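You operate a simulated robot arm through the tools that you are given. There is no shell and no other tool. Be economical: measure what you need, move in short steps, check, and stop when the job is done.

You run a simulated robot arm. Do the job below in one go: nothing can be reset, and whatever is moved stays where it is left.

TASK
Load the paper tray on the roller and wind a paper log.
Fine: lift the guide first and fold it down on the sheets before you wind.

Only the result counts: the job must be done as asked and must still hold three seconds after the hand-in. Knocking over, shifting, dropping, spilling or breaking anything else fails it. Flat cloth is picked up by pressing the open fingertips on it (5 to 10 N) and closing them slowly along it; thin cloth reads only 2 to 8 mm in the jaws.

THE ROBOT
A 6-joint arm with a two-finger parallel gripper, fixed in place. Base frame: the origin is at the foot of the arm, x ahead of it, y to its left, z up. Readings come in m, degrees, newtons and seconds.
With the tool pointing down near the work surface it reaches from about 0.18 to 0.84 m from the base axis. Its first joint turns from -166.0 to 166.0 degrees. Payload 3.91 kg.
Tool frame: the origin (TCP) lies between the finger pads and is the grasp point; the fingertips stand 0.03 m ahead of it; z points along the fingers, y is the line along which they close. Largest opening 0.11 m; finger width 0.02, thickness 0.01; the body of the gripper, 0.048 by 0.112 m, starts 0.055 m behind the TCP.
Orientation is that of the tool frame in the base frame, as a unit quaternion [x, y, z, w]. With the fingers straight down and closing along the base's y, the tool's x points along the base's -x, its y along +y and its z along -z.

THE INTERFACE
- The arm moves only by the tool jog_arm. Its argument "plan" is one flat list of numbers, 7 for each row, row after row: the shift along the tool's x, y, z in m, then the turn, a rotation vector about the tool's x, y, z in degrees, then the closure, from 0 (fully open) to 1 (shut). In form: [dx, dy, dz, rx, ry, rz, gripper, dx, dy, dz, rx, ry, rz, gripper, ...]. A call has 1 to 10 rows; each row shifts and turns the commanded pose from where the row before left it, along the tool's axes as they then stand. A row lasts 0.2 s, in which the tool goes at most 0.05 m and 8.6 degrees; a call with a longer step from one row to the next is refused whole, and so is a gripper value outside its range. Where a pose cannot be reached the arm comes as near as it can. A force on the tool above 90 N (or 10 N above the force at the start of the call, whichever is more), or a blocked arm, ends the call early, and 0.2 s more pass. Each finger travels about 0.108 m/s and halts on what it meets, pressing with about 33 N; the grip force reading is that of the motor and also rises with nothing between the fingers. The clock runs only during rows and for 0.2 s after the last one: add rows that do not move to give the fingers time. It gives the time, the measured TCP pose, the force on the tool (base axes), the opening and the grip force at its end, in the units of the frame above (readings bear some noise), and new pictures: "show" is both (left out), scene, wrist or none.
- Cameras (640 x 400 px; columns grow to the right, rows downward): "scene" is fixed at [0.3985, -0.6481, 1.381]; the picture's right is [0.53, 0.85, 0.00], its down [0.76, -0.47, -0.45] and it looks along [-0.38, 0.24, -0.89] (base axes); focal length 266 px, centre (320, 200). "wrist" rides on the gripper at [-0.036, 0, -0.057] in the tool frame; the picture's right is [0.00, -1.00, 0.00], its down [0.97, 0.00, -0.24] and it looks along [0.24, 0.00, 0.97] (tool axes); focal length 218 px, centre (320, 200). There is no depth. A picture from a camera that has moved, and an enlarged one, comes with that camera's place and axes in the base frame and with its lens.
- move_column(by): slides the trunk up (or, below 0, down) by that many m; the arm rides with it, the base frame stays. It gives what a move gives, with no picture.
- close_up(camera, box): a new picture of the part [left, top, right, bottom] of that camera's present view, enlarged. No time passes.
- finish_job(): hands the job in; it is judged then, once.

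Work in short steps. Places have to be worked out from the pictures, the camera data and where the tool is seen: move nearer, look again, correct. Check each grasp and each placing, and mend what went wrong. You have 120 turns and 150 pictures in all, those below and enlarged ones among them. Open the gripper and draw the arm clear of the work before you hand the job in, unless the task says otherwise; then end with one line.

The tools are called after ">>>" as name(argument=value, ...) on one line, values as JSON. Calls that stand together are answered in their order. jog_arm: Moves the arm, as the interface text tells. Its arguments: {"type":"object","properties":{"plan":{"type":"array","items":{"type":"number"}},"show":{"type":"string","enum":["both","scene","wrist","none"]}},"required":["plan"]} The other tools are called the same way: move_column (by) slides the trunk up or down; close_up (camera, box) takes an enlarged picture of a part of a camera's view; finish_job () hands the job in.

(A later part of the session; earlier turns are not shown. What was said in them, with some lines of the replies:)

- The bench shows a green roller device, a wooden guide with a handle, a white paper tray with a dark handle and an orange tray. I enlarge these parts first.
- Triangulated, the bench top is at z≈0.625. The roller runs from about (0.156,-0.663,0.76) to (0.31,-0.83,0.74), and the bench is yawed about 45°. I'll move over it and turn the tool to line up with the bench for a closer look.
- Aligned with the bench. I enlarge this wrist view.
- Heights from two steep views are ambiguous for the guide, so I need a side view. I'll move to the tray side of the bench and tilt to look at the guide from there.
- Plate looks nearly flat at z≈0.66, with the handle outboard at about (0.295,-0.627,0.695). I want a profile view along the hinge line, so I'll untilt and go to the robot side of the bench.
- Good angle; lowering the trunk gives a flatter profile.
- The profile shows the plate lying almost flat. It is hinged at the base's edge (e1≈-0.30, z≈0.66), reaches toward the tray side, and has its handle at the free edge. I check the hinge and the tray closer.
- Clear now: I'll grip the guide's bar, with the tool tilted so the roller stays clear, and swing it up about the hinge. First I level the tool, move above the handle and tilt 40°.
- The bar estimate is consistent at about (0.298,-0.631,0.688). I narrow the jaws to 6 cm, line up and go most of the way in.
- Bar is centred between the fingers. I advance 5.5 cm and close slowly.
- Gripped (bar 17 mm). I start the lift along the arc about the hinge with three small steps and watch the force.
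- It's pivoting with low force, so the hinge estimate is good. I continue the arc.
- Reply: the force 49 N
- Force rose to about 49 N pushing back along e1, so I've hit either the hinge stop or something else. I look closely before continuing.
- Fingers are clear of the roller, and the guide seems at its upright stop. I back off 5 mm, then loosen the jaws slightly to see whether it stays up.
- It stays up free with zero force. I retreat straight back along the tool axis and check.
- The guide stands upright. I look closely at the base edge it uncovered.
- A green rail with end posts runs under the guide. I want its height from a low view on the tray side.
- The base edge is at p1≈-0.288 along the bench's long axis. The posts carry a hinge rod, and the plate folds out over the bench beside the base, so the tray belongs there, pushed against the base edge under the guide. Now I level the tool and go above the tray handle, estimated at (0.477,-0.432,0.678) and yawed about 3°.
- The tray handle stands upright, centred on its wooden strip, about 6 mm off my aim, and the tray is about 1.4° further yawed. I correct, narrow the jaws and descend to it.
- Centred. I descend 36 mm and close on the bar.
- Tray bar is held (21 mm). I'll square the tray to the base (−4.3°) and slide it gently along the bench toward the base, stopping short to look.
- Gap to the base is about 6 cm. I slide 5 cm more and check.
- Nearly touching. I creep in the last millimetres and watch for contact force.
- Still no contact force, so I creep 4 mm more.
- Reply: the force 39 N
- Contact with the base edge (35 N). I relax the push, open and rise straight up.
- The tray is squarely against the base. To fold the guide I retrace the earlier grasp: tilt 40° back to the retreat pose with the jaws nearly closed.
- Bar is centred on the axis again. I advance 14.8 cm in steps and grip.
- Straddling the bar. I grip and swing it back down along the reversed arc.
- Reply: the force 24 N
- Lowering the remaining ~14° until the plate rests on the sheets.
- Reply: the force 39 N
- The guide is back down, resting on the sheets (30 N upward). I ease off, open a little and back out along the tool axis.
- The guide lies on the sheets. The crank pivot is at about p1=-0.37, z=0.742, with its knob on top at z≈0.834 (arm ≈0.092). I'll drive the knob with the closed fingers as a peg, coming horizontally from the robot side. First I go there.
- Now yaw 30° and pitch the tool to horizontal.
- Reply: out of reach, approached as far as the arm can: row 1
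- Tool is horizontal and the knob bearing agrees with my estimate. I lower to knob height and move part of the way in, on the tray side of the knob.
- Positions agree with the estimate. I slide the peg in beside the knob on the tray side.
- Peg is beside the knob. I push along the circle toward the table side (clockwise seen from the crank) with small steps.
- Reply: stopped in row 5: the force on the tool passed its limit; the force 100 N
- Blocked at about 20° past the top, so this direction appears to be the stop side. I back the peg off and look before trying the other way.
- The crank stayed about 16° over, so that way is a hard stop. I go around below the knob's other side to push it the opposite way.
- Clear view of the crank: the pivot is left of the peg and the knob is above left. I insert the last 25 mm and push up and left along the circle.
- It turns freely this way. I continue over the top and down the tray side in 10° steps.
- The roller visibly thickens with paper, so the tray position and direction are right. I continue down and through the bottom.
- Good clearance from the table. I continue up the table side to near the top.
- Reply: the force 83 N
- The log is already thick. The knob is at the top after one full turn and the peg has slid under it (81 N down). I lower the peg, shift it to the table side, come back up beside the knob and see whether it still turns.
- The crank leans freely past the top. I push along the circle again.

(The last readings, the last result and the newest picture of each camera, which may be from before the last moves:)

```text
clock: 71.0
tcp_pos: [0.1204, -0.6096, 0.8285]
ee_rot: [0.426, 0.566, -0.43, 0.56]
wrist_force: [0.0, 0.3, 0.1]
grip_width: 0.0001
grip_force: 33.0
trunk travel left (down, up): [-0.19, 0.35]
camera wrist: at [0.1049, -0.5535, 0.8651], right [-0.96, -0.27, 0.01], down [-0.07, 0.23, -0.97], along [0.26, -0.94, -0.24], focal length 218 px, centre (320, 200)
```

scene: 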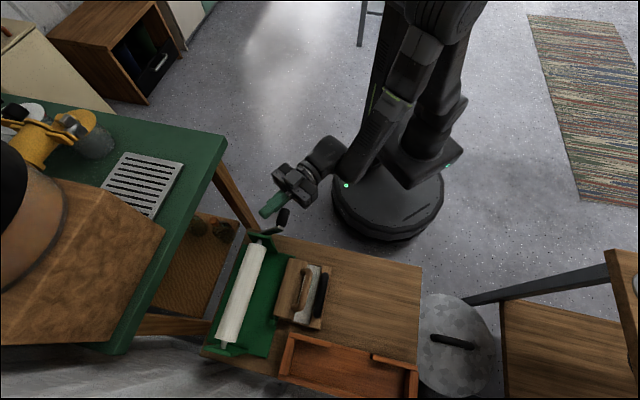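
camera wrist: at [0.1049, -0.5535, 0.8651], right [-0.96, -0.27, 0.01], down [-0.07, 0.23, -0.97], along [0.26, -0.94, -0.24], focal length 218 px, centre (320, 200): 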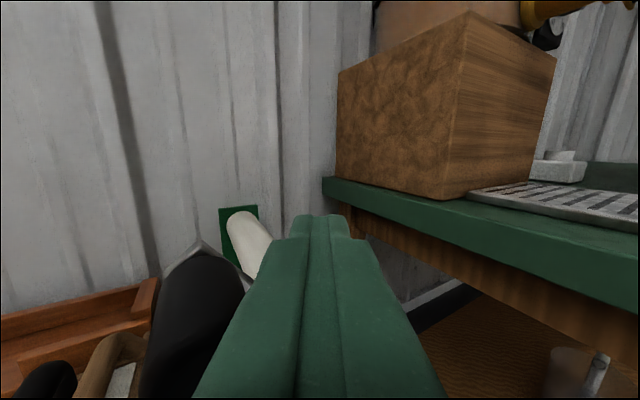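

It turns on past a full turn. I go for a second turn and watch whether the log keeps growing.

>>> jog_arm(plan=[0.0035, 0.018, -0.0105, 0, 0, 0, 1, 0.008, 0.012, -0.0069, 0, 0, 0, 1, 0.0103, 0.0107, -0.0061, 0, 0, 0, 1, 0.0123, 0.0089, -0.0051, 0, 0, 0, 1, 0.0139, 0.0069, -0.004, 0, 0, 0, 1, 0.0151, 0.0048, -0.0027, 0, 0, 0, 1, 0.0158, 0.0024, -0.0014, 0, 0, 0, 1, 0.016, 0, 0, 0, 0, 0, 1, 0.0158, -0.0024, 0.0014, 0, 0, 0, 1], show="scene")

>>> close_up(camera="scene", box=[190, 200, 350, 370])

```text
clock: 73.0
tcp_pos: [0.1703, -0.5572, 0.7209]
ee_rot: [0.427, 0.565, -0.431, 0.559]
wrist_force: [-1.5, 0.6, 1.0]
grip_width: 0.0
grip_force: 33.2
trunk travel left (down, up): [-0.19, 0.35]
```

scene: 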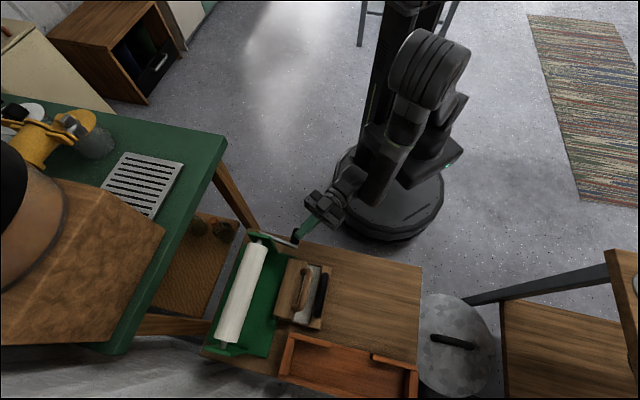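

```text
2.35 times, centred on (270, 285) of scene
camera zoom: at [0.3985, -0.6481, 1.381], right [0.53, 0.85, 0.0], down [0.76, -0.47, -0.45], along [-0.38, 0.24, -0.89], focal length 625 px, centre (438, 0)
```

zoom: 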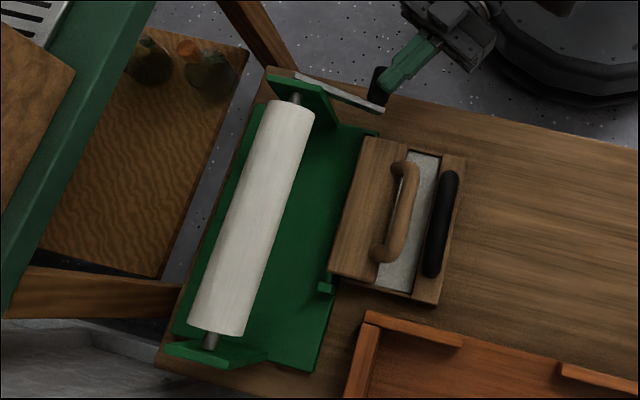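

The log is still growing, so I continue through the bottom.

>>> jog_arm(plan=[0.0151, -0.0048, 0.0027, 0, 0, 0, 1, 0.0139, -0.0069, 0.004, 0, 0, 0, 1, 0.0123, -0.0089, 0.0051, 0, 0, 0, 1, 0.0103, -0.0107, 0.0061, 0, 0, 0, 1, 0.008, -0.012, 0.0069, 0, 0, 0, 1, 0.0055, -0.0131, 0.0075, 0, 0, 0, 1, 0.0028, -0.0137, 0.0079, 0, 0, 0, 1, 0, -0.0139, 0.008, 0, 0, 0, 1, -0.0028, -0.0137, 0.0079, 0, 0, 0, 1, -0.0055, -0.0131, 0.0075, 0, 0, 0, 1], show="wrist")

>>> jog_arm(plan=[-0.008, -0.012, 0.0069, 0, 0, 0, 1, -0.0103, -0.0107, 0.0061, 0, 0, 0, 1, -0.0123, -0.0089, 0.0051, 0, 0, 0, 1, -0.0139, -0.0069, 0.004, 0, 0, 0, 1, -0.0151, -0.0048, 0.0027, 0, 0, 0, 1, -0.0158, -0.0024, 0.0014, 0, 0, 0, 1, -0.016, 0, 0, 0, 0, 0, 1, -0.0158, 0, 0, 0, 0, 0, 1, -0.0151, 0.002, -0.0012, 0, 0, 0, 1])

```text
clock: 75.2
tcp_pos: [0.0779, -0.6493, 0.6593]
ee_rot: [0.427, 0.565, -0.431, 0.559]
wrist_force: [-0.8, 0.7, -0.4]
grip_width: 0.0
grip_force: 33.1
trunk travel left (down, up): [-0.19, 0.35]
camera wrist: at [0.0627, -0.5937, 0.6955], right [-0.96, -0.27, 0.01], down [-0.07, 0.23, -0.97], along [0.26, -0.94, -0.24], focal length 218 px, centre (320, 200)
```

wrist: 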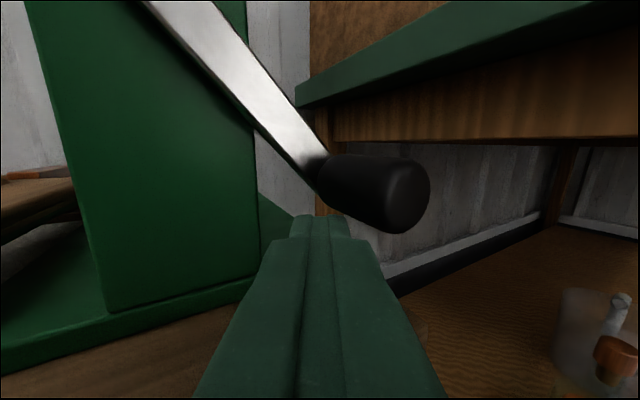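

```text
clock: 77.2
tcp_pos: [0.0434, -0.6859, 0.7826]
ee_rot: [0.426, 0.566, -0.43, 0.56]
wrist_force: [0.8, 1.4, -2.5]
grip_width: 0.0
grip_force: 32.6
trunk travel left (down, up): [-0.19, 0.35]
camera wrist: at [0.0288, -0.6296, 0.8186], right [-0.96, -0.27, 0.01], down [-0.07, 0.23, -0.97], along [0.26, -0.94, -0.24], focal length 218 px, centre (320, 200)
```

scene: 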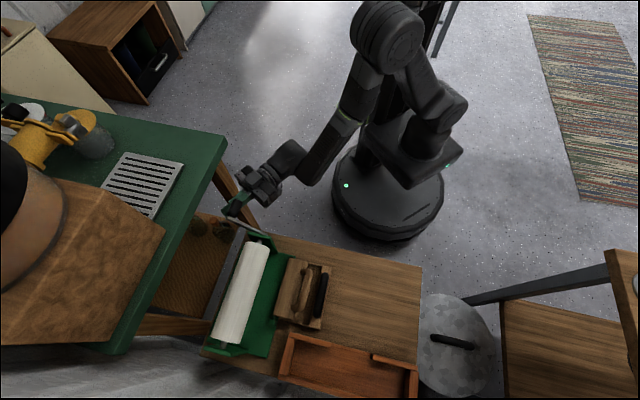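
wrist: 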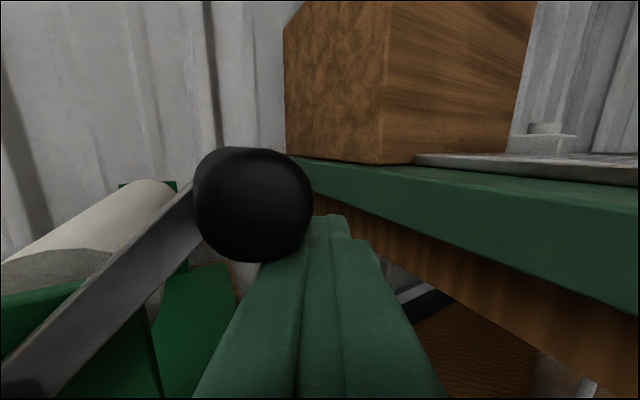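

Log is big now. I push up on the outside, then over the top again.

>>> jog_arm(plan=[-0.015, 0.001, -0.0006, 0, 0, 0, 1, -0.013, 0.003, -0.0017, 0, 0, 0, 1, -0.01, 0.011, -0.0063, 0, 0, 0, 1, -0.006, 0.0156, -0.009, 0, 0, 0, 1, -0.004, 0.0173, -0.01, 0, 0, 0, 1, 0, 0.0173, -0.01, 0, 0, 0, 1, 0.002, 0.0173, -0.01, 0, 0, 0, 1, 0.004, 0.0173, -0.01, 0, 0, 0, 1])

>>> close_up(camera="scene", box=[190, 200, 350, 370])

```text
clock: 79.0
tcp_pos: [0.1249, -0.6024, 0.8237]
ee_rot: [0.426, 0.565, -0.432, 0.559]
wrist_force: [-0.1, -0.3, 0.4]
grip_width: 0.0
grip_force: 32.9
trunk travel left (down, up): [-0.19, 0.35]
camera wrist: at [0.1104, -0.5464, 0.8604], right [-0.96, -0.27, 0.01], down [-0.07, 0.23, -0.97], along [0.26, -0.94, -0.24], focal length 218 px, centre (320, 200)
```

scene: 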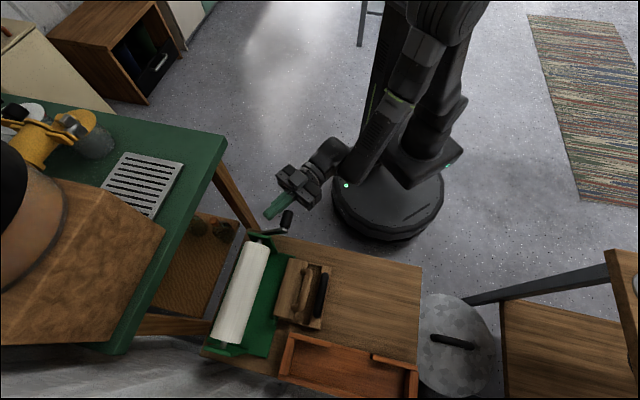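
wrist: 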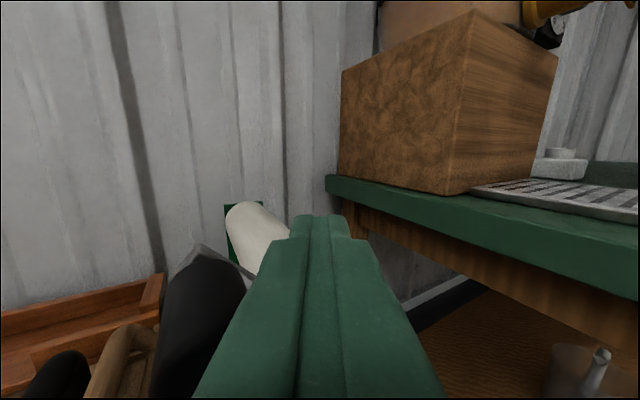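

```text
2.35 times, centred on (270, 285) of scene
camera zoom: at [0.3985, -0.6481, 1.381], right [0.53, 0.85, 0.0], down [0.76, -0.47, -0.45], along [-0.38, 0.24, -0.89], focal length 625 px, centre (438, 0)
```

zoom: 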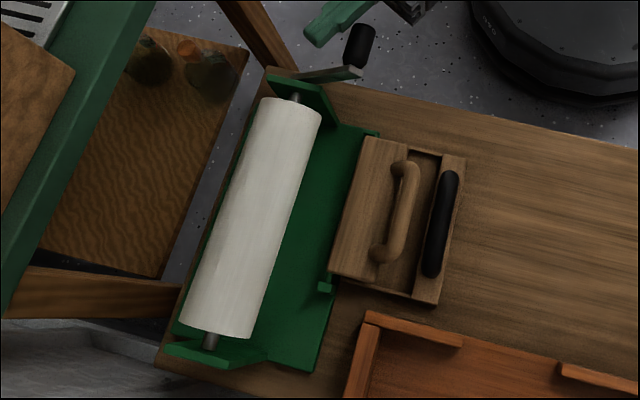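

The tray is now empty and all sheets are on the roller as a full log; the guide is down and the tray is in place. I withdraw, raise the arm and open the gripper.

>>> jog_arm(plan=[-0.003, 0, -0.03, 0, 0, 0, 1, 0, 0, -0.04, 0, 0, 0, 1, 0, 0, -0.04, 0, 0, 0, 1, -0.03, 0, -0.02, 0, 0, 0, 0.7, -0.04, 0, 0, 0, 0, 0, 0.3, 0, 0, 0, 0, 0, 0, 0, 0, 0, 0, 0, 0, 0, 0, 0, 0, 0, 0, 0, 0, 0])

>>> close_up(camera="scene", box=[190, 190, 350, 370])

```text
clock: 80.8
tcp_pos: [0.0926, -0.4773, 0.9007]
ee_rot: [0.426, 0.565, -0.431, 0.56]
wrist_force: [0.4, -0.5, -0.1]
grip_width: 0.1104
grip_force: 0.0
trunk travel left (down, up): [-0.19, 0.35]
camera wrist: at [0.0769, -0.4213, 0.9357], right [-0.96, -0.27, 0.01], down [-0.07, 0.23, -0.97], along [0.26, -0.94, -0.24], focal length 218 px, centre (320, 200)
```

scene: 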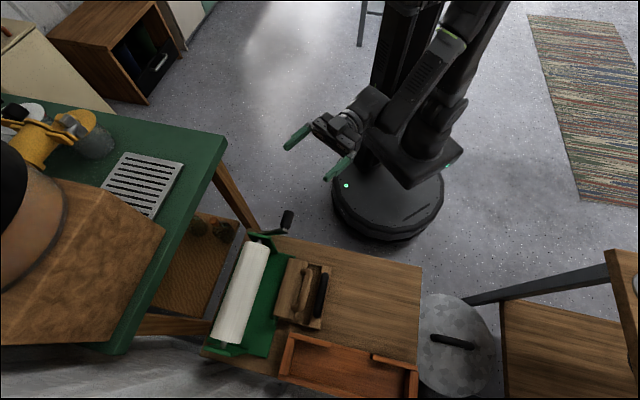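
wrist: 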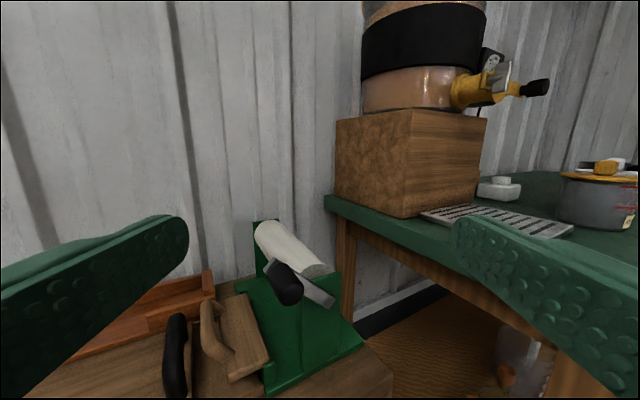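

```text
2.22 times, centred on (270, 280) of scene
camera zoom: at [0.3985, -0.6481, 1.381], right [0.53, 0.85, 0.0], down [0.76, -0.47, -0.45], along [-0.38, 0.24, -0.89], focal length 590 px, centre (431, 22)
```

zoom: 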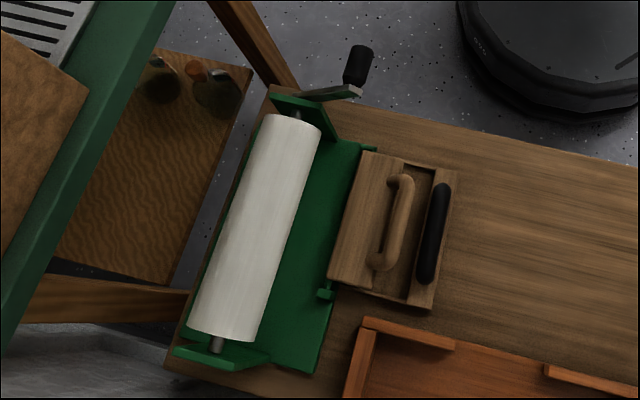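

The log is fully wound, the sheets are gone from the tray, the guide is down, nothing else has moved, and the arm is clear with the gripper open. I hand the job in.

>>> finish_job()

```text
The job is handed in.
```

I lifted the guide, set the paper tray against the roller base, folded the guide down on the sheets, and wound the paper into a full log in about two crank turns. The tray is empty, and nothing else appears to have moved.
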